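You operate a simulated robot arm through the tools that you are given. There is no shell and no other tool. Be economical: measure what you need, move in short steps, check, and stop when the job is done.

You run a simulated two-armed robot. Do the job below in one go: nothing can be reset, and whatever is moved stays where it is left.

## Task
Brush out the yellow caddy, then close it up on the green-clipped lens.
Fine: hold the caddy to brush and to move its sliding post: right out, in to ONE at the end. Red brush, back in its pot. Scratch and drop nothing. What is to be rubbed or washed off counts as gone when no trace of it is left.
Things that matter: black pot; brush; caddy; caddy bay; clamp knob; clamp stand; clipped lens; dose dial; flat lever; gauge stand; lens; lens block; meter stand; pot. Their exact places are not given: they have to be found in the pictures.

Only the result counts: the job must be done as asked and must still hold three seconds after the hand-in. Knocking over, shifting, dropping, spilling or breaking anything else fails it.

## Robot
Two 7-joint arms with two-finger parallel grippers on one trunk, on a base that drives. Base frame: it is fixed to the floor where the robot stands at the start and does not move with it; the origin is under the middle of the robot, x ahead of it, y to its left, z up. Lengths are in cm, angles in degrees, forces in N, time in s.
The left shoulder is at the start at [7, 13.3, 127.6], the right one opposite. Places, roughly: black pot [50, -50, 90]; caddy bay [50, -20, 90]; clamp knob [80, -80, 90]; clipped lens [-75, -250, 50]; dose dial [70, 20, 50]; flat lever [70, 30, 50]; lens (8x8x1 cm) [60, -60, 90]; sliding post [50, -20, 90]; upright lever [80, -20, 100]. Payload 1.57 kg a hand.
The TCP of each hand is the grasp point between the finger pads, 3 cm short of the fingertips. In the tool frame z runs along the fingers and y along their closing line. The gripper opens to 8 cm. The fingers are 1.7 cm wide and 1.2 cm thick; the gripper's body (4 by 8.2 cm) begins 8 cm behind the TCP.
Orientation is that of the tool frame in the base frame, as [roll, pitch, yaw] about the fixed x, y, z axes, in that order (R = Rz(yaw) Ry(pitch) Rx(roll)). With the fingers straight down and closing along the base's y, the tool's x points along the base's -x, its y along +y and its z along -z.

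## Interface
- The arms move only by the tool arm_command. It takes "left_series", "right_series" or both (then of equal length, played together; a hand with none holds still); each is a list of rows, each a list of 7 numbers: the turn, a rotation vector about the base's x, y, z in degrees, then the shift along the base's x, y, z in cm, then the opening, from 0 (shut) to 1 (fully open). In form: [[rx, ry, rz, dx, dy, dz, hand], ...]. A call has 1 to 10 rows; each row is the pose to reach, as a shift and turn from the pose commanded when the call began. Rows are played at 5 a second. More than 5 cm and 8.6 degrees between two rows, or a gripper value outside its range, and nothing of the call is played. A pose out of reach is approached as far as the arm can. The call stops where the force on the tool passes 40 N (or 10 N more than at its start, if that is more) or the arm is blocked; 0.2 s more then pass. Each finger travels about 15.3 cm/s and halts on what it meets, pressing with about 43 N; the grip force reading is that of the motor and also rises with nothing between the fingers. The clock runs only during rows and for 0.2 s after the last one: add rows that repeat a pose to give the fingers time. The reply holds the time, the measured pose of the TCP, the force on the tool along the base axes, the opening and the grip force, in the units named above and with some noise, with the torque about the TCP (base axes, N m) and any sound that the robot's microphone picked up, and new pictures: "views" is both (left out), scene, wrist or none (wrist: the cameras of the hands that moved).
- Cameras (640 x 400 px; columns grow to the right, rows downward): "scene" is now at [12.04, -4.39, 149.14]; the picture's right is [-0.52, -0.85, 0.00], its down [-0.60, 0.37, -0.71] and it looks along [0.61, -0.37, -0.70] (base axes); focal length 224 px, centre (320, 200). "left" rides on the left gripper at [7.2, 0.7, -12.2] in its tool frame; the picture's right is [-0.09, 1.00, 0.00], its down [-0.84, -0.08, -0.54] and it looks along [-0.54, -0.05, 0.84] (tool axes); focal length 238 px, centre (320, 200). "right" rides on the right gripper at [7.2, -0.7, -12.2] in its tool frame; the picture's right is [0.09, 1.00, 0.00], its down [-0.84, 0.08, -0.54] and it looks along [-0.54, 0.05, 0.84] (tool axes); focal length 238 px, centre (320, 200).
- slide_trunk(by): slides the trunk up (or, below 0, down) by that many cm; the arms and the scene camera ride with it, the base frame stays. It gives what a move gives, with no picture.
- steer(legs): drives the robot by 1 to 6 legs, each [ahead, left, turn to the left] in cm, cm and degrees, along the robot's own axes; the way and the turn of a leg run together, so that a leg with both is an arc; at most 150 cm and 180 degrees a leg. The arms and the cameras ride along, it lands a little off, and it stops where it bumps. It gives what a move gives, and a new picture of the scene camera.
- head_to(pan, tilt): turns the head with the scene camera to pan (to the left, within 86 degrees either way) and tilt (down, from -29 to 69), counted from straight ahead of the robot. It gives what a move gives, and a new picture of the scene camera.
- measure_at(camera, pixels): there is no depth. For up to 12 entries [column, row, z] of the newest picture of that camera ("zoom" is the newest enlarged one), the place [x, y] in the base frame at which the ray of that pixel passes the height z, good to about 0.2 cm. It takes no simulated time.
- inspect(camera, box): a new picture of the part [left, top, right, bottom] of that camera's present view, enlarged. It takes no simulated time.
- close_job(): hands the job in; it is judged then, once.

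Keep the steps short. Do not move on a guess: measure, check each grasp and each placing, and mend mistakes. In all there are 80 turns and 260 pictures (those below and enlarged ones count). Leave the grippers open and the arms clear of the work at the hand-in unless told otherwise, and finish with a single line.

The tools are called after "Request:" as name(argument=value, ...) on one line, values as JSON. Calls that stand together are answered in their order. arm_command: Moves the arms, as the interface text tells. Its arguments: {"type":"object","properties":{"left_series":{"type":"array","items":{"type":"array","items":{"type":"number"}}},"right_series":{"type":"array","items":{"type":"array","items":{"type":"number"}}},"views":{"type":"string","enum":["both","scene","wrist","none"]}},"required":[]} The other tools are called the same way: slide_trunk (by) slides the trunk up or down; steer (legs) drives the base; head_to (pan, tilt) turns the head that bears the scene camera; measure_at (camera, pixels) gives the place at which the rays of pixels pass given heights; inspect (camera, box) takes an enlarged picture of a part of a camera's view; close_job () hands the job in.

At the start:

```text
t: 0.0
left_tool_pos: [38.98, 1.04, 129.45]
left_ee_rot: [-180.0, 0.1, -180.0]
left_force: [-0.5, 1.3, -0.3]
left_moment: [0.02, 0.0, -0.01]
left_gripper_width: 8.0
left_gripper_force: 0.1
right_tool_pos: [35.89, -40.24, 132.04]
right_ee_rot: [179.9, 0.0, 179.9]
right_force: [-0.6, -0.5, -0.3]
right_moment: [0.03, 0.0, -0.03]
right_gripper_width: 8.01
right_gripper_force: 0.1
trunk travel left (down, up): [-85.0, 9.0]
robot x, y, heading: [-0.12, 0.26, -0.2]
head pan, tilt: [-31.5, 44.5]
```

scene: 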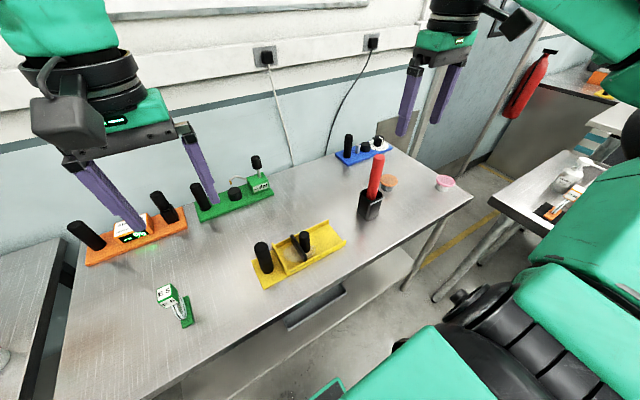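
right: 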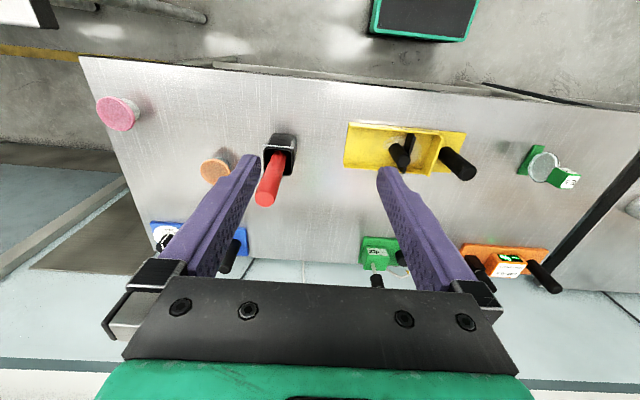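
left: 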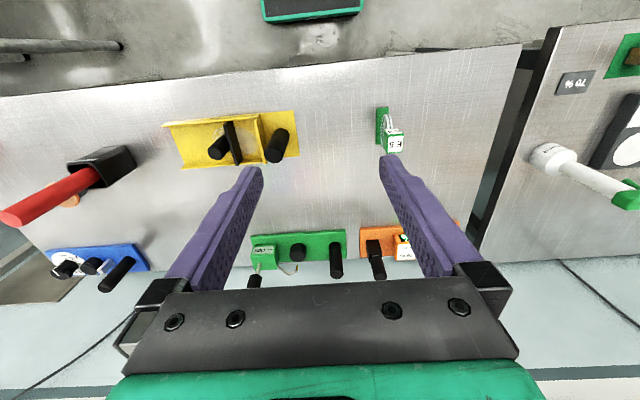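

I see the table with a yellow caddy, a red brush in a black pot, and several stands. I'll enlarge the relevant parts first.

Request:
inspect(camera="scene", box=[230, 140, 420, 300])

Request:
inspect(camera="scene", box=[60, 140, 290, 340])

Request:
inspect(camera="left", box=[150, 90, 450, 290])

Request:
measure_at(camera="scene", pixels=[[268, 285, 32.5], [345, 240, 32.5], [370, 215, 32.5], [185, 325, 32.5], [470, 195, 32.5], [50, 398, 32.5]])

```text
2.50 times, centred on (325, 220) of scene
```

zoom: 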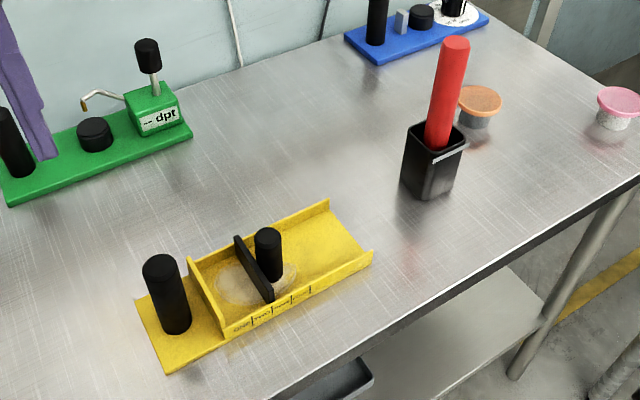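

```text
2.00 times, centred on (175, 240) of scene
```

zoom: 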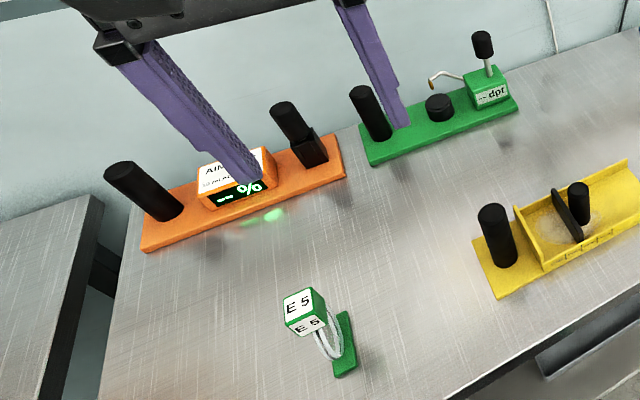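

```text
2.00 times, centred on (300, 190) of left
```

zoom: 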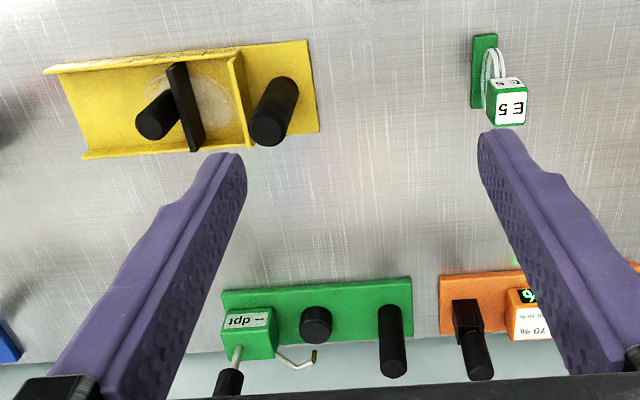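

```text
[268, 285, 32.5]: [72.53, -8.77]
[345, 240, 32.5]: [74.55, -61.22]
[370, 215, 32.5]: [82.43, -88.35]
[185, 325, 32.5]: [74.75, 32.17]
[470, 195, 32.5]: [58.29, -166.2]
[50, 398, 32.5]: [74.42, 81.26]
```

The stated surface height looks doubtful, so I'll check it by comparing the two cameras on the same points of the caddy at several heights.

Request:
measure_at(camera="scene", pixels=[[345, 240, 32.5], [345, 240, 85], [345, 240, 90], [345, 240, 95], [281, 290, 85], [281, 290, 90], [281, 290, 95], [187, 326, 85], [187, 326, 90]])

Request:
measure_at(camera="left", pixels=[[299, 110, 85], [299, 110, 90], [299, 110, 95], [164, 123, 32.5], [164, 123, 85], [164, 123, 90], [164, 123, 95], [385, 107, 85], [385, 107, 90]])

Request:
head_to(pan=-86, tilt=35)

```text
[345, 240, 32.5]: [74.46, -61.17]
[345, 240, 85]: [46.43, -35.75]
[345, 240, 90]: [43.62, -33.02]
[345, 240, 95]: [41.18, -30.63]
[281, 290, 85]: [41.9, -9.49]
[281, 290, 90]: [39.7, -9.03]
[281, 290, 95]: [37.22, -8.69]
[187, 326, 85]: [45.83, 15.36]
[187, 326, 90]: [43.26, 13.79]
```

```text
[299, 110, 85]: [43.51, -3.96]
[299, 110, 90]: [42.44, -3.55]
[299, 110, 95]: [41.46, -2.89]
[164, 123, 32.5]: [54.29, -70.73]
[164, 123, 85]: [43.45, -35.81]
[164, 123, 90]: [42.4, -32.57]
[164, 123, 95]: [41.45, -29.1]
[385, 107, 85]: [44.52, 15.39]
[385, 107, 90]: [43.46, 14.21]
```

```text
t: 1.2
left_tool_pos: [38.98, 1.15, 129.42]
left_ee_rot: [-180.0, 0.1, -180.0]
left_force: [0.6, 0.3, 0.0]
left_moment: [0.07, 0.01, 0.01]
left_gripper_width: 8.0
left_gripper_force: 0.0
right_tool_pos: [35.85, -40.28, 132.15]
right_ee_rot: [180.0, 0.0, 180.0]
right_force: [0.5, 0.4, -0.3]
right_moment: [0.01, -0.03, -0.03]
right_gripper_width: 7.99
right_gripper_force: 0.1
trunk travel left (down, up): [-85.0, 9.0]
robot x, y, heading: [-0.06, -0.02, -0.2]
head pan, tilt: [-85.9, 35.0]
```

scene: 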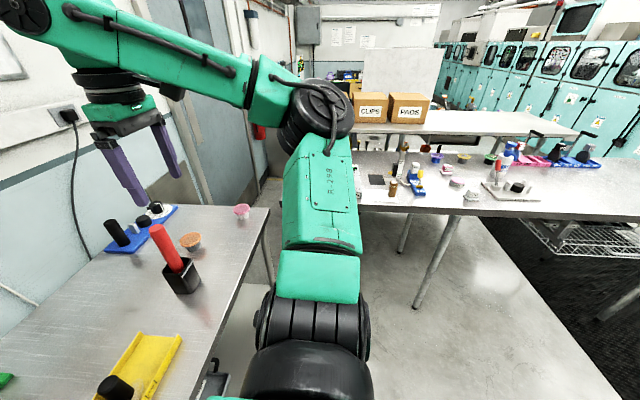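

The two cameras agree at about z = 90, so the table is there and not at 32.5. Now I'll look at the other tables for the clipped lens.

Request:
inspect(camera="scene", box=[350, 120, 480, 210])

Request:
inspect(camera="scene", box=[460, 120, 620, 220])

Request:
inspect(camera="left", box=[360, 90, 430, 160])

Request:
inspect(camera="right", box=[500, 130, 600, 200])

Request:
head_to(pan=60, tilt=35)

```text
4.44 times, centred on (415, 165) of scene
```

zoom: 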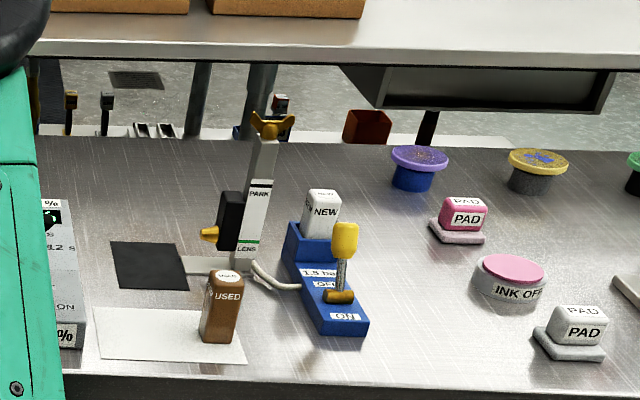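

```text
4.00 times, centred on (540, 170) of scene
```

zoom: 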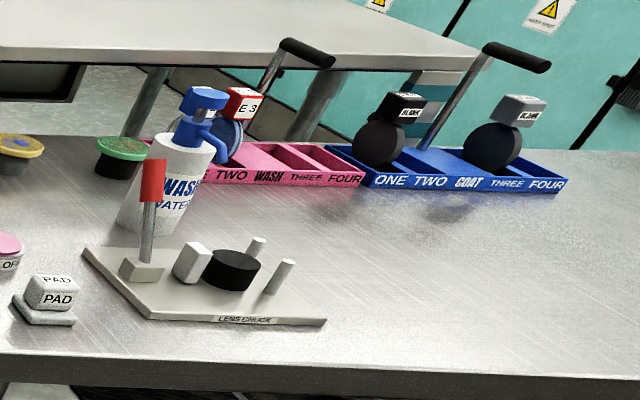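

```text
5.71 times, centred on (395, 125) of left
```

zoom: 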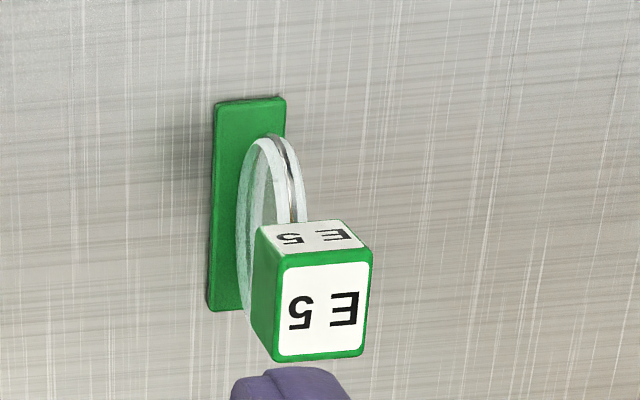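

```text
5.71 times, centred on (550, 165) of right
```

zoom: 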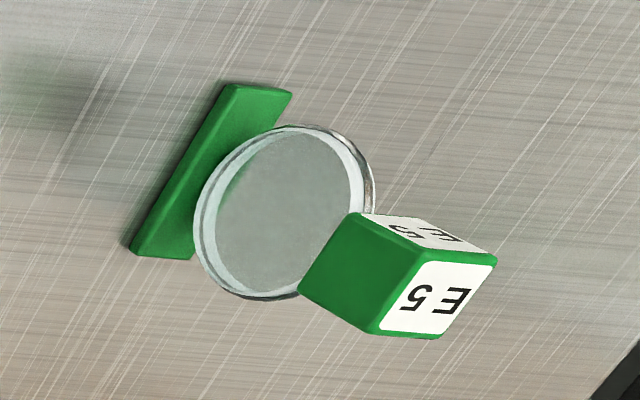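

```text
t: 3.5
left_tool_pos: [38.83, 1.12, 129.53]
left_ee_rot: [180.0, 0.0, -179.9]
left_force: [-1.0, -0.1, -0.3]
left_moment: [-0.01, 0.01, 0.02]
left_gripper_width: 8.02
left_gripper_force: 0.1
right_tool_pos: [35.89, -40.31, 132.08]
right_ee_rot: [180.0, 0.1, -179.9]
right_force: [-0.3, 0.3, -0.1]
right_moment: [0.01, 0.03, 0.02]
right_gripper_width: 8.01
right_gripper_force: 0.1
trunk travel left (down, up): [-85.0, 9.0]
robot x, y, heading: [0.12, -0.29, -0.3]
head pan, tilt: [60.0, 35.0]
```

scene: 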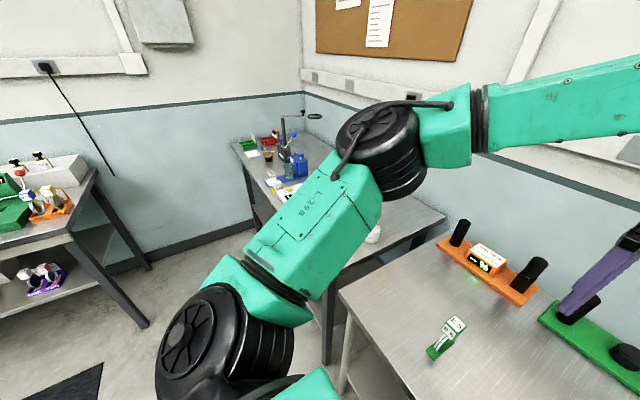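

E5 on our table is a lens standing in a green block, with a green clip on it. Before relying on it, I'll check for other green clips.

Request:
inspect(camera="scene", box=[0, 140, 110, 310])

Request:
inspect(camera="scene", box=[230, 110, 400, 250])

Request:
inspect(camera="left", box=[500, 30, 640, 210])

Request:
head_to(pan=-10, tilt=55)

```text
2.35 times, centred on (55, 225) of scene
```

zoom: 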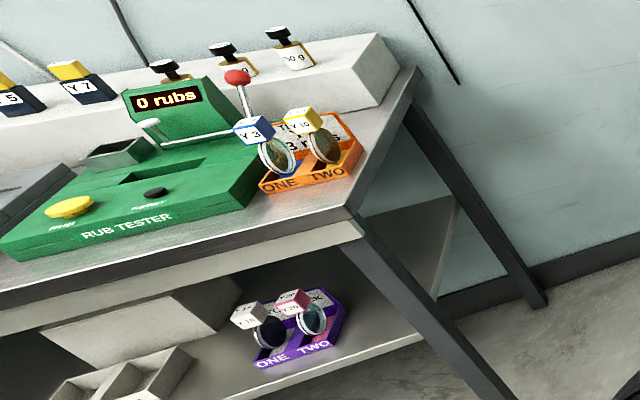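

```text
2.86 times, centred on (315, 180) of scene
```

zoom: 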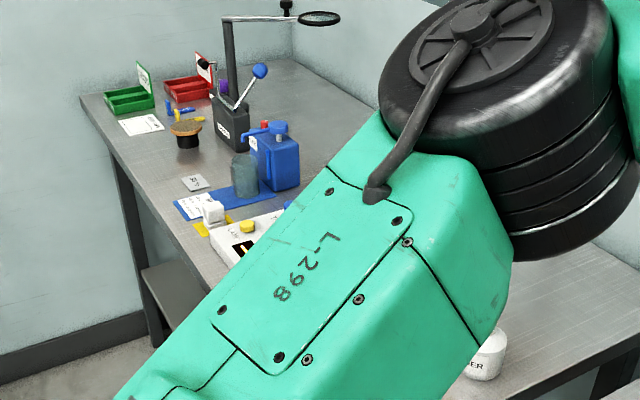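

```text
2.22 times, centred on (570, 120) of left
```

zoom: 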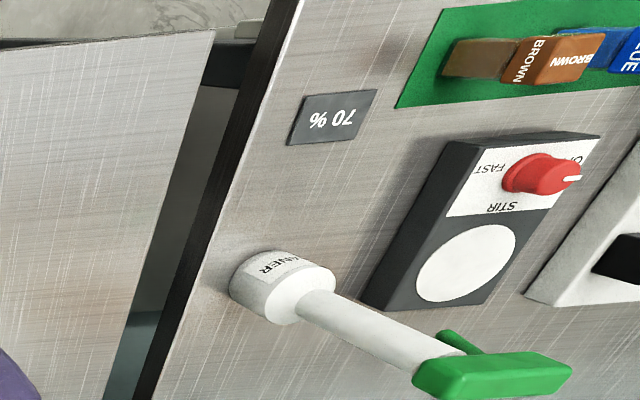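

```text
t: 4.9
left_tool_pos: [38.92, 1.04, 129.53]
left_ee_rot: [180.0, 0.0, -180.0]
left_force: [0.2, -0.8, 0.4]
left_moment: [0.01, -0.01, -0.01]
left_gripper_width: 7.99
left_gripper_force: 0.1
right_tool_pos: [35.84, -40.25, 132.08]
right_ee_rot: [-180.0, -0.1, 180.0]
right_force: [0.1, 0.7, -0.3]
right_moment: [0.01, -0.01, 0.03]
right_gripper_width: 7.99
right_gripper_force: 0.1
trunk travel left (down, up): [-85.0, 9.0]
robot x, y, heading: [0.23, 0.23, -0.0]
head pan, tilt: [-10.0, 55.0]
```

scene: 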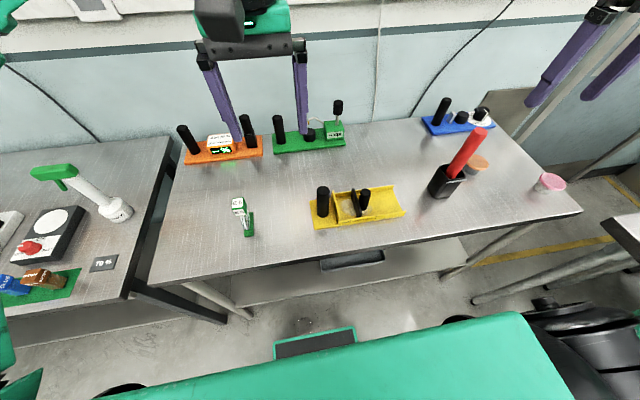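

E5 is the only green-clipped lens. Next, close-ups of the caddy from each camera.

Request:
inspect(camera="scene", box=[300, 170, 410, 240])

Request:
inspect(camera="right", box=[335, 110, 485, 200])

Request:
inspect(camera="left", box=[155, 95, 305, 180])

Request:
inspect(camera="right", box=[240, 120, 340, 220])

```text
5.71 times, centred on (355, 205) of scene
```

zoom: 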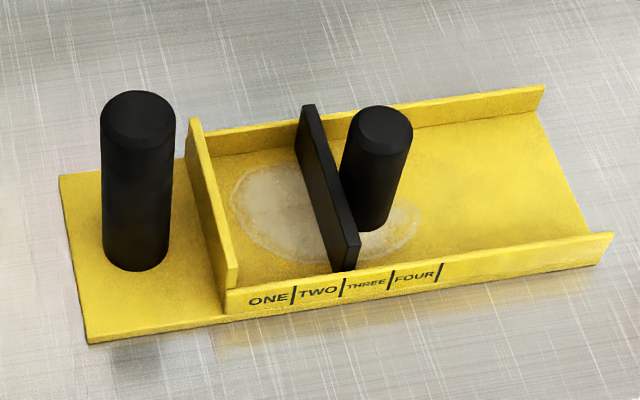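

```text
4.27 times, centred on (410, 155) of right
```

zoom: 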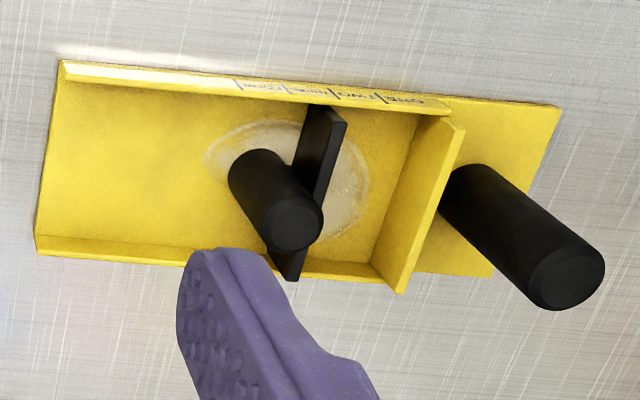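

```text
4.27 times, centred on (230, 138) of left
```

zoom: 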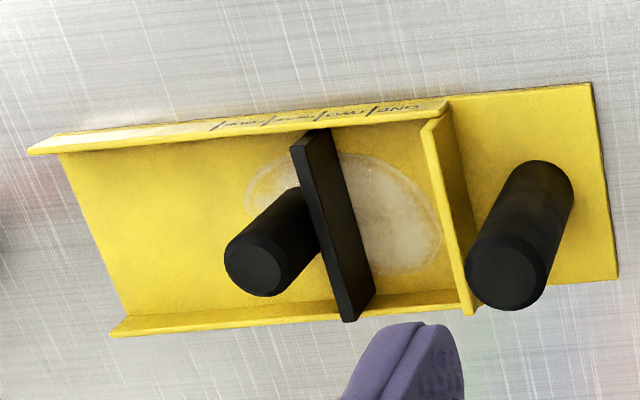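

```text
4.00 times, centred on (290, 170) of right
```

zoom: 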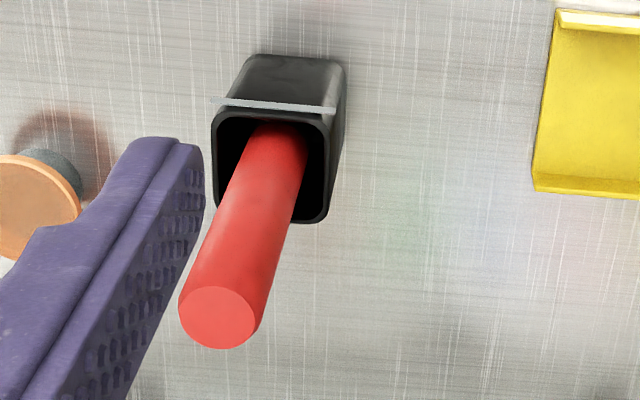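

I'll measure the main points in the present scene picture and in both wrist pictures.

Request:
measure_at(camera="scene", pixels=[[315, 229, 90], [310, 200, 90], [403, 215, 90], [393, 185, 91.5], [323, 215, 91], [324, 189, 99], [364, 208, 91], [366, 190, 99], [440, 195, 90], [478, 133, 110], [249, 236, 90], [239, 203, 99]])

Request:
measure_at(camera="left", pixels=[[274, 159, 99], [281, 137, 91], [216, 157, 99], [228, 138, 91], [294, 115, 91], [299, 160, 91], [258, 120, 91], [386, 107, 90], [387, 147, 91], [394, 142, 101], [394, 142, 98]])

Request:
measure_at(camera="right", pixels=[[467, 174, 99], [467, 174, 96], [408, 163, 96], [408, 163, 99], [267, 200, 110], [267, 200, 105], [320, 152, 97], [293, 152, 97], [311, 173, 97], [294, 175, 97], [530, 190, 90], [571, 145, 90]])

```text
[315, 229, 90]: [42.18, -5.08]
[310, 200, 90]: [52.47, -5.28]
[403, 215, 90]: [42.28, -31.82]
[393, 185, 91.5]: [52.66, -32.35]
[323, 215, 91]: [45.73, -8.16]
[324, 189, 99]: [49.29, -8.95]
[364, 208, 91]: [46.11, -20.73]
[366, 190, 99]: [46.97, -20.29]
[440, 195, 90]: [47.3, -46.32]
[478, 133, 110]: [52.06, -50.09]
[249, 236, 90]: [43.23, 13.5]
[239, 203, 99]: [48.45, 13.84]
```

```text
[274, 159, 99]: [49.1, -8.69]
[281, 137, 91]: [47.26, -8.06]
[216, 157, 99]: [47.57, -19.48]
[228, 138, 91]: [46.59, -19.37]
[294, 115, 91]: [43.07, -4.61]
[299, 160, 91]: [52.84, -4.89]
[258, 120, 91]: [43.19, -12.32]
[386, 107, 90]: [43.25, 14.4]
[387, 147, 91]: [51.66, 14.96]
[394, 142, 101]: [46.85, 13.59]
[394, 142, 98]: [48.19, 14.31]
```

```text
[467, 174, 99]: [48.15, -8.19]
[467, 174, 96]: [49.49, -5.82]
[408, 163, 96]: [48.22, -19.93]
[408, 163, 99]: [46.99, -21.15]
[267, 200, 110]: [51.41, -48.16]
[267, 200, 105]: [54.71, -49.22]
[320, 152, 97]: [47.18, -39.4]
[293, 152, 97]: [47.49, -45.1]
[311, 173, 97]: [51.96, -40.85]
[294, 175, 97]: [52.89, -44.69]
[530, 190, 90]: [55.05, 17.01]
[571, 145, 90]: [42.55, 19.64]
```

The caddy is aligned with the axes: x 42–52.5, y −5 to −32, with the handle at (47.7,−8.4) and the sliding post at (47,−20.3). I'll drive 14 cm right to centre on it.

Request:
steer(legs=[[0, -14, 0]])

```text
t: 6.3
left_tool_pos: [39.02, -12.36, 129.53]
left_ee_rot: [-179.8, 0.1, -180.0]
left_force: [1.0, -0.1, 0.4]
left_moment: [-0.03, -0.01, 0.0]
left_gripper_width: 8.03
left_gripper_force: 0.1
right_tool_pos: [35.95, -53.7, 132.12]
right_ee_rot: [-179.8, 0.0, -180.0]
right_force: [-0.2, -0.2, 1.1]
right_moment: [-0.01, -0.04, -0.01]
right_gripper_width: 8.01
right_gripper_force: 0.1
trunk travel left (down, up): [-85.0, 9.0]
robot x, y, heading: [-0.05, -14.11, 0.0]
head pan, tilt: [-10.0, 55.0]
```

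scene: 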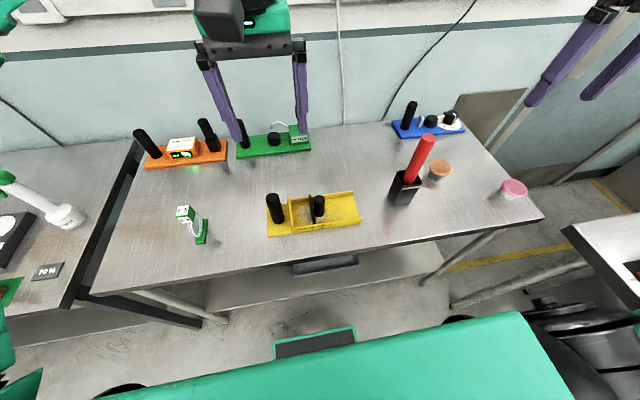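

Both hands are clear. Next I turn them ±90° so the fingers close along x, with the cameras facing outwards, and bring them above the handle and post.

Request:
arm_command(left_series=[[0, 0, -8.5, 1, 0.4, -1, 1], [0, 0, -17, 2, 0.8, -2, 1], [0, 0, -25.5, 3, 1.2, -3, 1], [0, 0, -34, 4, 1.6, -4, 1], [0, 0, -42.5, 5, 2, -5, 1], [0, 0, -51, 6, 2.4, -6, 1], [0, 0, -59.5, 7, 2.8, -7, 1], [0, 0, -68, 8, 3.2, -8, 1], [0, 0, -76.5, 8.7, 3.6, -9, 1], [0, 0, -85, 8.7, 4, -10, 1]], right_series=[[0, 0, 8.5, 1, 2, -1, 1], [0, 0, 17, 2, 4, -2, 1], [0, 0, 25.5, 3, 6, -3, 1], [0, 0, 34, 4, 8, -4, 1], [0, 0, 42.5, 5, 10, -5, 1], [0, 0, 51, 6, 12, -6, 1], [0, 0, 59.5, 7, 14, -7, 1], [0, 0, 68, 8, 16, -8, 1], [0, 0, 76.5, 9, 18, -9, 1], [0, 0, 85, 10, 20, -10, 1]], views="both")

```text
t: 8.5
left_tool_pos: [28.91, -12.54, 121.02]
left_ee_rot: [179.2, -0.2, 99.5]
left_force: [0.5, 0.0, -0.2]
left_moment: [0.01, 0.02, 0.0]
left_gripper_width: 7.98
left_gripper_force: 0.1
left hand out of reach, approached as far as the arm can: row 6, 7, 8, 9, 10
right_tool_pos: [45.84, -34.17, 122.18]
right_ee_rot: [180.0, 0.3, -95.0]
right_force: [1.0, -0.7, -0.1]
right_moment: [0.04, -0.04, -0.01]
right_gripper_width: 8.01
right_gripper_force: 0.0
trunk travel left (down, up): [-85.0, 9.0]
robot x, y, heading: [-0.13, -13.58, -0.0]
head pan, tilt: [-10.0, 55.0]
```

scene: 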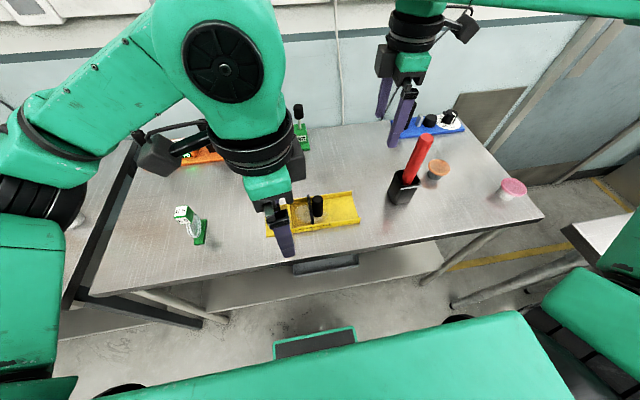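
right: 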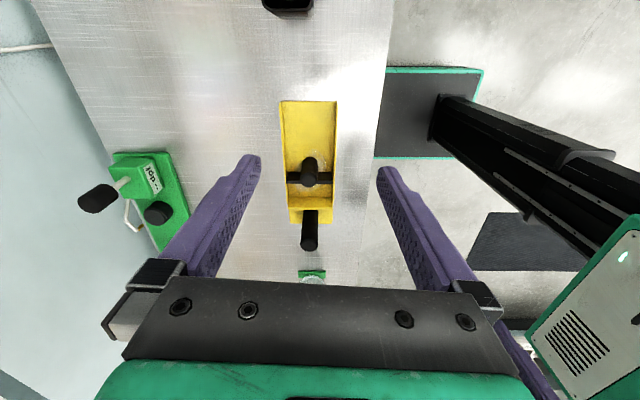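
left: 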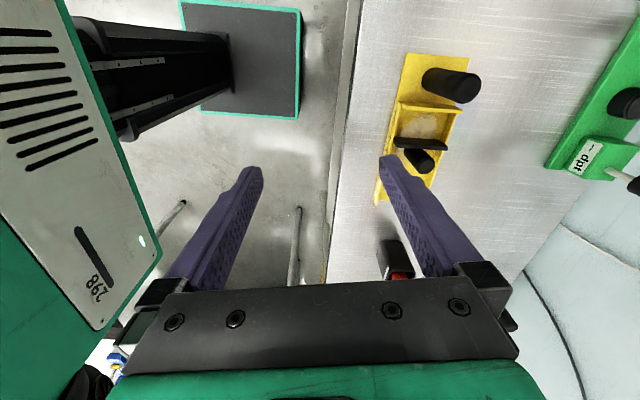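

The right hand turned well, but the left can't reach at that turn. Fingers across y will also work for the handle, since its top is above the partition, so I'll turn the left hand back.

Request:
arm_command(left_series=[[0, 0, 8.5, 0, 0, 0, 1], [0, 0, 17, 0, 0, 0, 1], [0, 0, 25.5, 0, 0, 0, 1], [0, 0, 34, 0, 0, 0, 1], [0, 0, 42.5, 0, 0, 0, 1], [0, 0, 51, 0, 0, 0, 1], [0, 0, 59.5, 0, 0, 0, 1], [0, 0, 68, 0, 0, 0, 1], [0, 0, 76.5, 0, 0, 0, 1], [0, 0, 80.5, 0, 0, 0, 1]], views="none")

```text
t: 10.7
left_tool_pos: [29.24, -12.03, 120.98]
left_ee_rot: [179.3, 0.0, -179.7]
left_force: [0.1, 0.4, -0.6]
left_moment: [0.04, -0.02, -0.02]
left_gripper_width: 8.01
left_gripper_force: 0.0
right_tool_pos: [45.88, -33.86, 122.32]
right_ee_rot: [180.0, 0.0, -95.0]
right_force: [0.1, 0.0, 0.7]
right_moment: [0.01, 0.0, 0.0]
right_gripper_width: 7.99
right_gripper_force: 0.1
trunk travel left (down, up): [-85.0, 9.0]
robot x, y, heading: [0.07, -14.03, -0.1]
head pan, tilt: [-10.0, 55.0]
```

The commanded pose was clipped to the reached one. Now I'll move left to above the handle (z≈112) and right to above the post.

Request:
arm_command(left_series=[[0, 0, 0, 4, 1, -2, 1], [0, 0, 0, 8, 2, -4, 1], [0, 0, 0, 12, 3, -6, 1], [0, 0, 0, 15, 3.6, -8, 1], [0, 0, 0, 18.4, 3.6, -9, 1]], right_series=[[0, 0, 5, 0.3, 3, -2, 1], [0, 0, 5, 0.6, 6, -4, 1], [0, 0, 5, 0.9, 9, -6, 1], [0, 0, 5, 1.1, 12, -8, 1], [0, 0, 5, 1.1, 13.6, -10, 1]], views="both")

```text
t: 11.9
left_tool_pos: [47.98, -8.47, 111.75]
left_ee_rot: [179.3, 0.0, -179.8]
left_force: [-0.2, 0.4, -0.1]
left_moment: [0.01, 0.0, -0.02]
left_gripper_width: 8.01
left_gripper_force: 0.1
right_tool_pos: [46.05, -21.74, 112.3]
right_ee_rot: [-179.9, 0.1, -90.0]
right_force: [-0.3, -0.7, -0.2]
right_moment: [0.01, 0.01, -0.02]
right_gripper_width: 8.02
right_gripper_force: 0.0
right hand out of reach, approached as far as the arm can: row 4, 5
trunk travel left (down, up): [-85.0, 9.0]
robot x, y, heading: [0.04, -13.58, 0.1]
head pan, tilt: [-10.0, 55.0]
```

scene: 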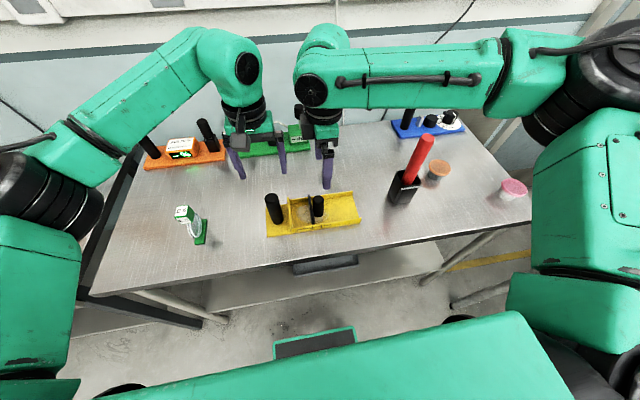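
right: 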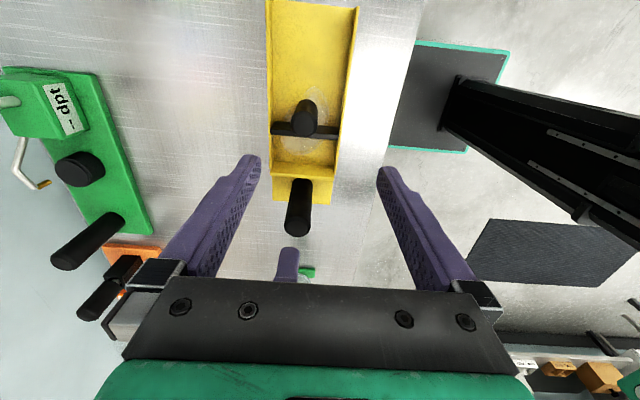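
left: 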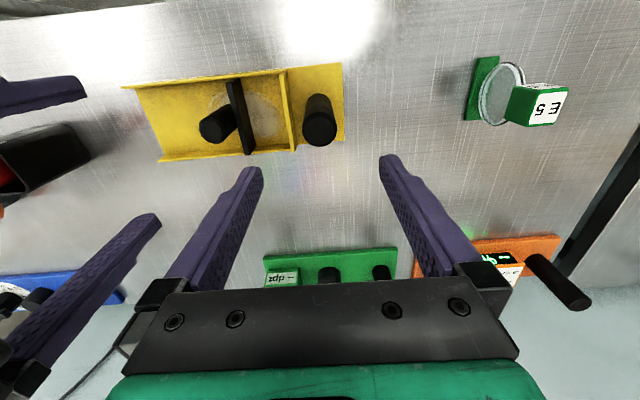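

Left is fine. Right is at its inward limit, so I'll shift the base 7 cm left to bring the post further to its own side.

Request:
steer(legs=[[0, 7, 0]])

```text
t: 12.9
left_tool_pos: [47.8, -1.94, 111.96]
left_ee_rot: [179.0, 0.0, -179.9]
left_force: [-0.1, -0.3, -0.3]
left_moment: [0.05, 0.01, 0.02]
left_gripper_width: 8.0
left_gripper_force: 0.0
right_tool_pos: [45.96, -15.28, 112.24]
right_ee_rot: [-179.9, 0.5, -90.2]
right_force: [-0.7, -1.2, -1.2]
right_moment: [0.07, -0.02, 0.0]
right_gripper_width: 8.02
right_gripper_force: 0.0
trunk travel left (down, up): [-85.0, 9.0]
robot x, y, heading: [-0.06, -6.92, -0.2]
head pan, tilt: [-10.0, 55.0]
```

scene: 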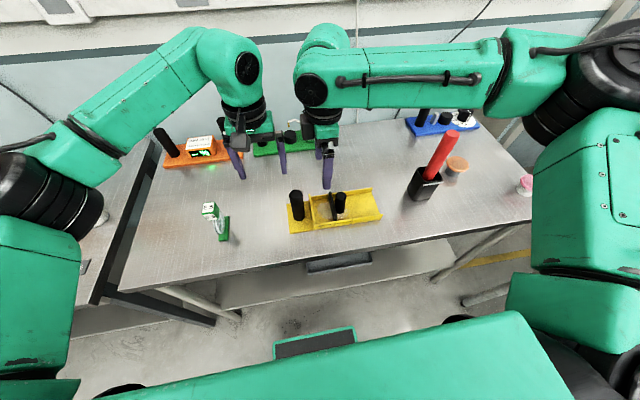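

Now both hands go to above the handle and post, with z about 106, and I'll look again.

Request:
arm_command(left_series=[[0, 0, 0, 0, -3, 0, 1], [0, 0, 0, 0, -6.5, -3, 1], [0, 0, 0, 0, -6.5, -6, 1]], right_series=[[0, 0, 0, 1, -3, 0, 1], [0, 0, 0, 1, -5, -3, 1], [0, 0, 0, 1, -5, -6, 1]], views="both")

```text
t: 13.7
left_tool_pos: [48.01, -7.8, 105.76]
left_ee_rot: [179.4, 0.0, -180.0]
left_force: [0.0, 0.7, -0.5]
left_moment: [-0.03, 0.03, -0.05]
left_gripper_width: 8.0
left_gripper_force: 0.0
right_tool_pos: [47.11, -19.41, 106.19]
right_ee_rot: [-179.9, 0.1, -90.1]
right_force: [0.0, 0.1, 0.6]
right_moment: [-0.03, 0.02, 0.01]
right_gripper_width: 8.01
right_gripper_force: 0.1
trunk travel left (down, up): [-85.0, 9.0]
robot x, y, heading: [0.01, -6.78, 0.2]
head pan, tilt: [-10.0, 55.0]
```

scene: 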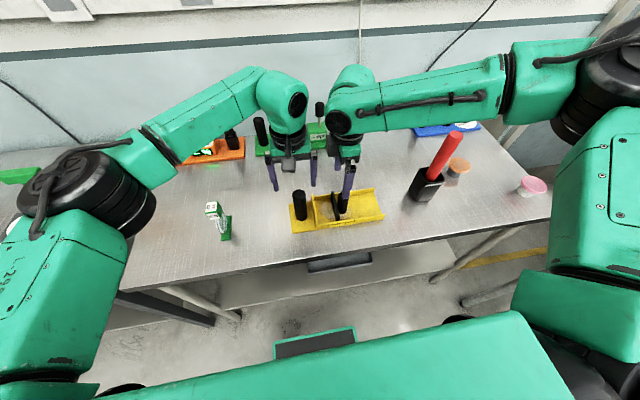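
right: 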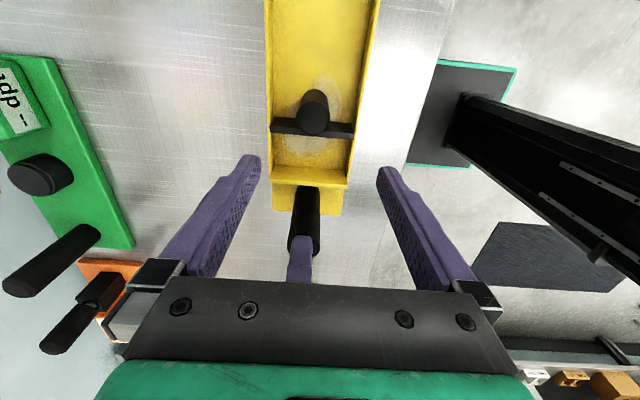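
left: 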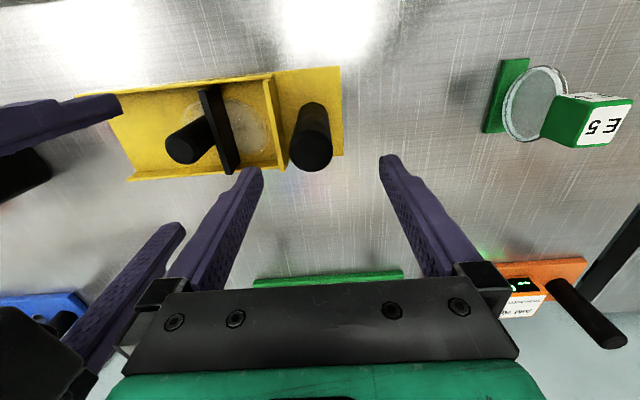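

I'll measure the handle and post positions from the closer wrist pictures.

Request:
measure_at(camera="left", pixels=[[311, 151, 99], [311, 151, 97], [316, 108, 91], [186, 151, 97], [186, 151, 99], [275, 170, 94], [276, 78, 94], [341, 67, 91], [342, 155, 91], [218, 170, 94], [235, 171, 94]])

Request:
measure_at(camera="right", pixels=[[314, 111, 99], [314, 111, 97], [318, 95, 99], [314, 128, 97], [302, 250, 99], [270, 130, 94], [354, 130, 94], [345, 187, 94], [275, 187, 94], [340, 215, 91]])

Request:
measure_at(camera="scene", pixels=[[299, 193, 99], [299, 193, 97], [338, 192, 97]])

Request:
inspect(camera="left", box=[70, 60, 350, 220])

Request:
inspect(camera="right", box=[240, 60, 400, 240])

```text
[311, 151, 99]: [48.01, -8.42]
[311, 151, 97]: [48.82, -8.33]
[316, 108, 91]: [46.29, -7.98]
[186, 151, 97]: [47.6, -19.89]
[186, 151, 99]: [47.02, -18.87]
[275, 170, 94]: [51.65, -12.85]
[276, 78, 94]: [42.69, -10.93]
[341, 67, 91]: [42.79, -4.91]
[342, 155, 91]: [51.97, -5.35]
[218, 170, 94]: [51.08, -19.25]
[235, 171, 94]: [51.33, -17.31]
```

```text
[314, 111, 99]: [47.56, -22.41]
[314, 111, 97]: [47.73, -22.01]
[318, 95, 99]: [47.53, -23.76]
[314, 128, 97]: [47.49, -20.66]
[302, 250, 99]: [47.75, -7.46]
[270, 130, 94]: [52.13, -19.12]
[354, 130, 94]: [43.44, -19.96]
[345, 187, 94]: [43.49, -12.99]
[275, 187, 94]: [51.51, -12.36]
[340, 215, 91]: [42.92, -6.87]
```

```text
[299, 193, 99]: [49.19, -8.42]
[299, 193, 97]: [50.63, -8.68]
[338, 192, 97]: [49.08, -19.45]
```

```text
2.29 times, centred on (210, 140) of left
```

zoom: 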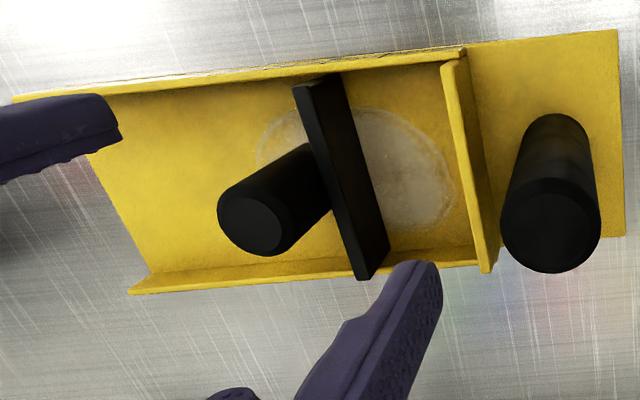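

```text
2.22 times, centred on (320, 150) of right
```

zoom: 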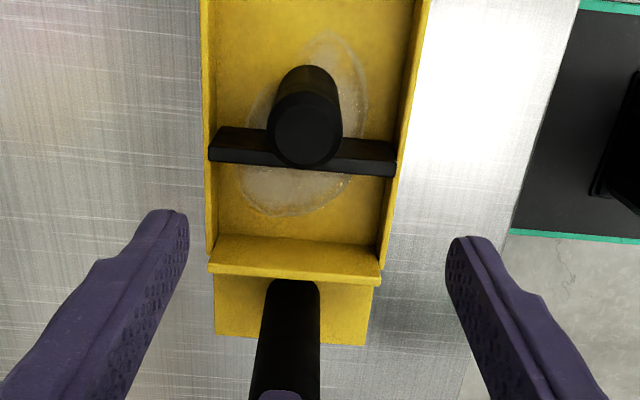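

Handle is at about (47.7,−8.4) with its top near 99, and the post at about (47.5,−20.9) with its top near 97. I'll lower both hands with the fingers part-closed: left to z≈98, right to z≈96.

Request:
arm_command(left_series=[[0, 0, 0, -0.3, -0.6, 0, 0.62], [0, 0, 0, -0.3, -0.6, -3, 0.62], [0, 0, 0, -0.3, -0.6, -6, 0.62], [0, 0, 0, -0.3, -0.6, -7.8, 0.62]], right_series=[[0, 0, 0, 0.4, -1.5, 0, 0.6], [0, 0, 0, 0.4, -1.5, -3.5, 0.6], [0, 0, 0, 0.4, -1.5, -7, 0.6], [0, 0, 0, 0.4, -1.5, -10, 0.6]], views="both")

```text
t: 14.7
left_tool_pos: [47.62, -8.67, 98.22]
left_ee_rot: [179.2, 0.0, -180.0]
left_force: [-0.6, -0.1, -0.5]
left_moment: [0.0, 0.0, 0.01]
left_gripper_width: 4.93
left_gripper_force: 0.0
right_tool_pos: [46.25, -22.17, 97.07]
right_ee_rot: [-179.8, 0.3, -90.1]
right_force: [0.8, -0.4, 0.6]
right_moment: [0.03, 0.01, -0.03]
right_gripper_width: 4.93
right_gripper_force: 0.5
right hand out of reach, approached as far as the arm can: row 4
trunk travel left (down, up): [-85.0, 9.0]
robot x, y, heading: [-0.14, -6.9, -0.3]
head pan, tilt: [-10.0, 55.0]
```

scene: 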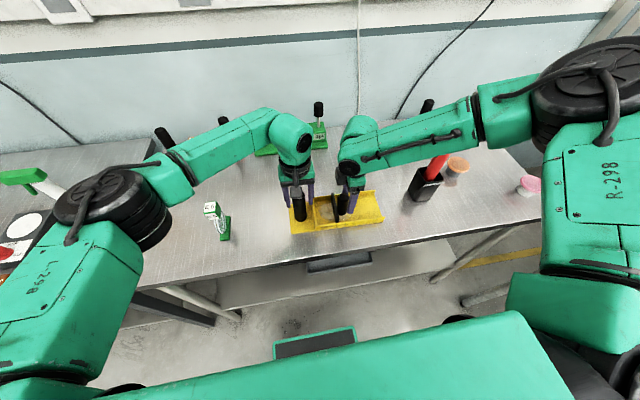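
right: 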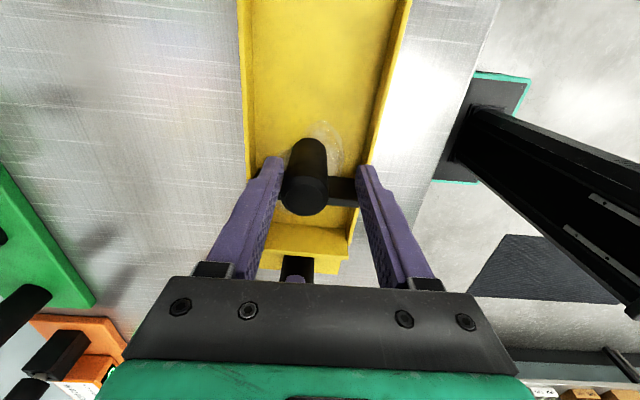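
left: 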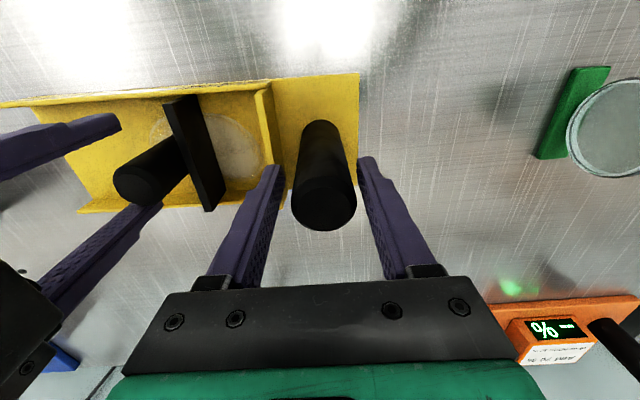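

Right falls short at this height, so the trunk needs to be lower. I'll raise both hands 15, slide the trunk down 14 and check.

Request:
arm_command(left_series=[[0, 0, 0, 0, 0, 4, 0.62], [0, 0, 0, 0, 0, 8, 0.62], [0, 0, 0, 0, 0, 12, 0.62], [0, 0, 0, 0, 0, 16, 0.62]], right_series=[[0, 0, 0, 0, 0, 4, 0.6], [0, 0, 0, 0, 0, 8, 0.6], [0, 0, 0, 0, 0, 12, 0.6], [0, 0, 0, 1, 1, 16, 0.6]], views="none")

Request:
slide_trunk(by=-14)

```text
t: 15.7
left_tool_pos: [47.53, -8.47, 114.12]
left_ee_rot: [179.3, 0.1, 180.0]
left_force: [-0.7, 0.5, 0.6]
left_moment: [-0.01, 0.01, -0.02]
left_gripper_width: 4.95
left_gripper_force: 0.0
right_tool_pos: [47.44, -20.96, 113.22]
right_ee_rot: [-179.8, 0.1, -90.1]
right_force: [0.0, 0.4, -1.0]
right_moment: [-0.02, 0.0, 0.01]
right_gripper_width: 4.84
right_gripper_force: 0.1
trunk travel left (down, up): [-85.0, 9.0]
robot x, y, heading: [-0.28, -6.73, -0.1]
head pan, tilt: [-10.0, 55.0]
```

```text
t: 17.4
left_tool_pos: [47.49, -8.5, 99.97]
left_ee_rot: [179.3, 0.1, -180.0]
left_force: [0.4, -0.4, -0.8]
left_moment: [0.01, -0.02, 0.03]
left_gripper_width: 4.93
left_gripper_force: 0.1
right_tool_pos: [47.47, -21.13, 99.06]
right_ee_rot: [-179.8, 0.1, -90.1]
right_force: [-0.6, 0.0, -0.1]
right_moment: [-0.01, -0.02, 0.0]
right_gripper_width: 4.81
right_gripper_force: 0.1
trunk travel left (down, up): [-71.0, 23.0]
robot x, y, heading: [-0.01, -7.09, -0.1]
head pan, tilt: [-10.0, 55.0]
```

Now left goes down 1.8 and right down 3, and I'll check both views before closing.

Request:
arm_command(left_series=[[0, 0, 0, 0, 0, -1, 0.62], [0, 0, 0, 0, 0, -2, 0.62]], right_series=[[0, 0, 0, 0.2, 0.1, -1.7, 0.6], [0, 0, 0, 0.2, 0.1, -3.2, 0.6]], views="both")

```text
t: 17.9
left_tool_pos: [47.51, -8.41, 97.91]
left_ee_rot: [179.3, 0.0, 179.9]
left_force: [-0.6, 0.0, 0.7]
left_moment: [-0.01, 0.01, 0.01]
left_gripper_width: 4.97
left_gripper_force: 0.1
right_tool_pos: [47.83, -20.75, 96.04]
right_ee_rot: [-179.9, 0.2, -90.1]
right_force: [-0.6, -0.6, -0.4]
right_moment: [0.0, 0.01, 0.03]
right_gripper_width: 4.83
right_gripper_force: 0.0
trunk travel left (down, up): [-71.0, 23.0]
robot x, y, heading: [0.18, -6.84, -0.3]
head pan, tilt: [-10.0, 55.0]
```

scene: 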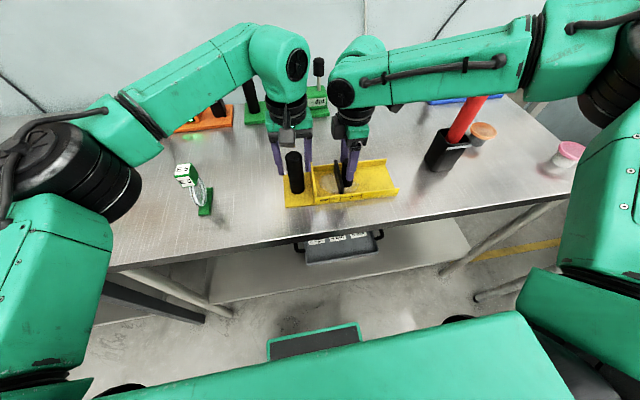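
right: 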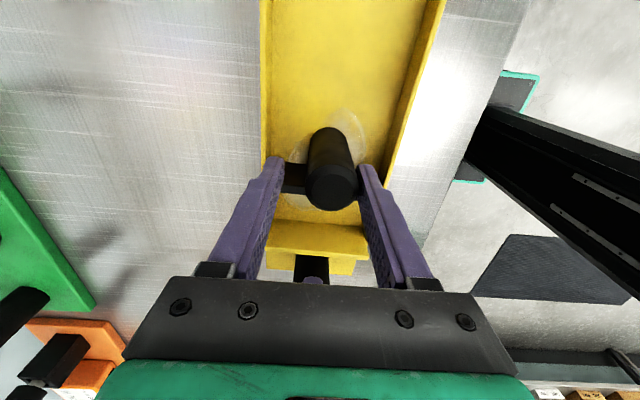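
left: 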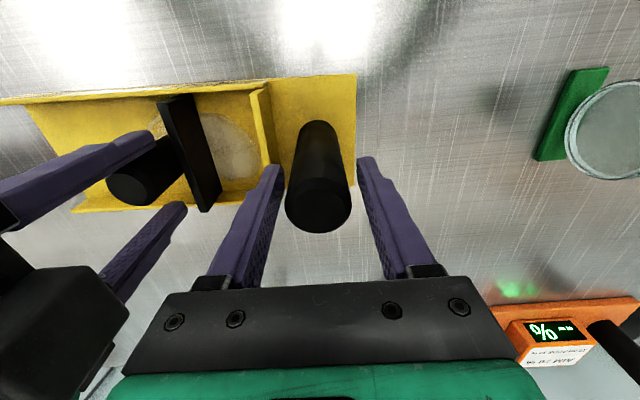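

Both are around their targets; the post sits about 0.5 cm toward −x of the right hand. I'll shift right by that and close both.

Request:
arm_command(left_series=[[0, 0, 0, 0, 0, 0, 0.62], [0, 0, 0, 0, 0, 0, 0.1], [0, 0, 0, 0, 0, 0, 0.1], [0, 0, 0, 0, 0, 0, 0.1], [0, 0, 0, 0, 0, 0, 0.1]], right_series=[[0, 0, 0, -0.5, -0.1, -0.5, 0.6], [0, 0, 0, -0.5, -0.1, -0.5, 0.6], [0, 0, 0, -0.5, -0.1, -0.5, 0.1], [0, 0, 0, -0.5, -0.1, -0.5, 0.1], [0, 0, 0, -0.5, -0.1, -0.5, 0.1]], views="wrist")

```text
t: 19.1
left_tool_pos: [47.67, -8.63, 98.12]
left_ee_rot: [179.4, 0.2, -180.0]
left_force: [5.1, -0.1, 1.8]
left_moment: [-1.66, 0.04, 0.39]
left_gripper_width: 3.56
left_gripper_force: 42.1
right_tool_pos: [47.21, -20.89, 95.58]
right_ee_rot: [-180.0, 0.1, -90.1]
right_force: [-6.9, 0.2, 0.6]
right_moment: [0.52, 0.25, 0.18]
right_gripper_width: 3.08
right_gripper_force: 39.8
trunk travel left (down, up): [-71.0, 23.0]
robot x, y, heading: [0.46, -6.87, -0.4]
head pan, tilt: [-10.0, 55.0]
```

right: 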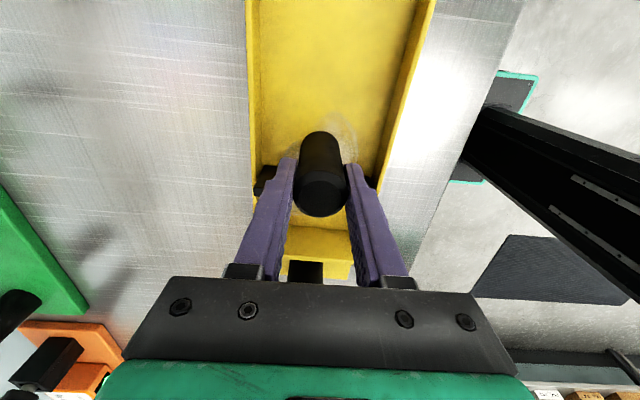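
left: 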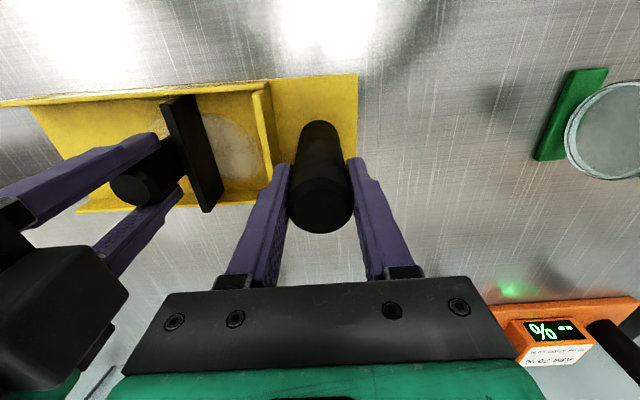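

Both grasps hold (3.6 and 3.1 cm wide). Now I draw the post outwards along −y and watch the force and sound.

Request:
arm_command(right_series=[[0, 0, 0, -0.1, -0.7, 0, 0.1], [0, 0, 0, -0.1, -1.4, 0, 0.1], [0, 0, 0, -0.1, -2.2, 0, 0.1], [0, 0, 0, -0.1, -3, 0, 0.1]], views="both")

```text
t: 20.1
left_tool_pos: [47.47, -8.47, 98.12]
left_ee_rot: [179.3, 0.1, 180.0]
left_force: [4.2, -3.1, 0.5]
left_moment: [-1.98, -0.16, 0.29]
left_gripper_width: 3.57
left_gripper_force: 42.7
right_tool_pos: [47.15, -23.91, 95.58]
right_ee_rot: [-179.8, 0.1, -90.2]
right_force: [-5.5, 1.7, 9.3]
right_moment: [0.72, 0.27, 0.23]
right_gripper_width: 3.07
right_gripper_force: 39.4
trunk travel left (down, up): [-71.0, 23.0]
robot x, y, heading: [0.01, -7.0, 0.0]
head pan, tilt: [-10.0, 55.0]
```

scene: 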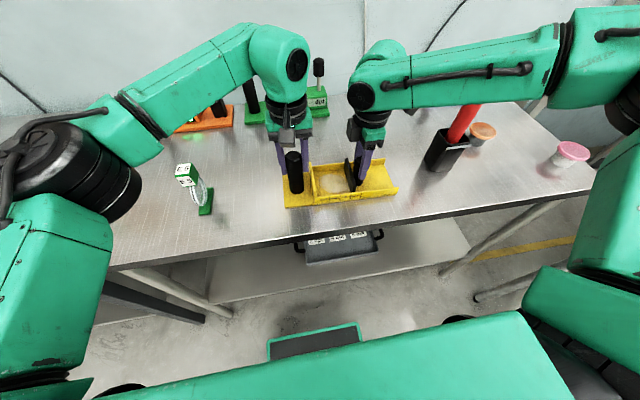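
right: 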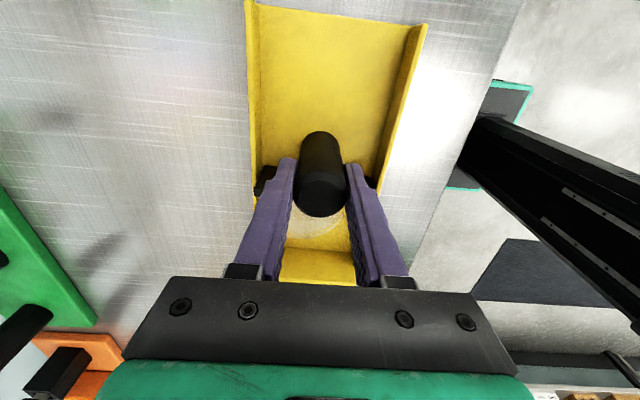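

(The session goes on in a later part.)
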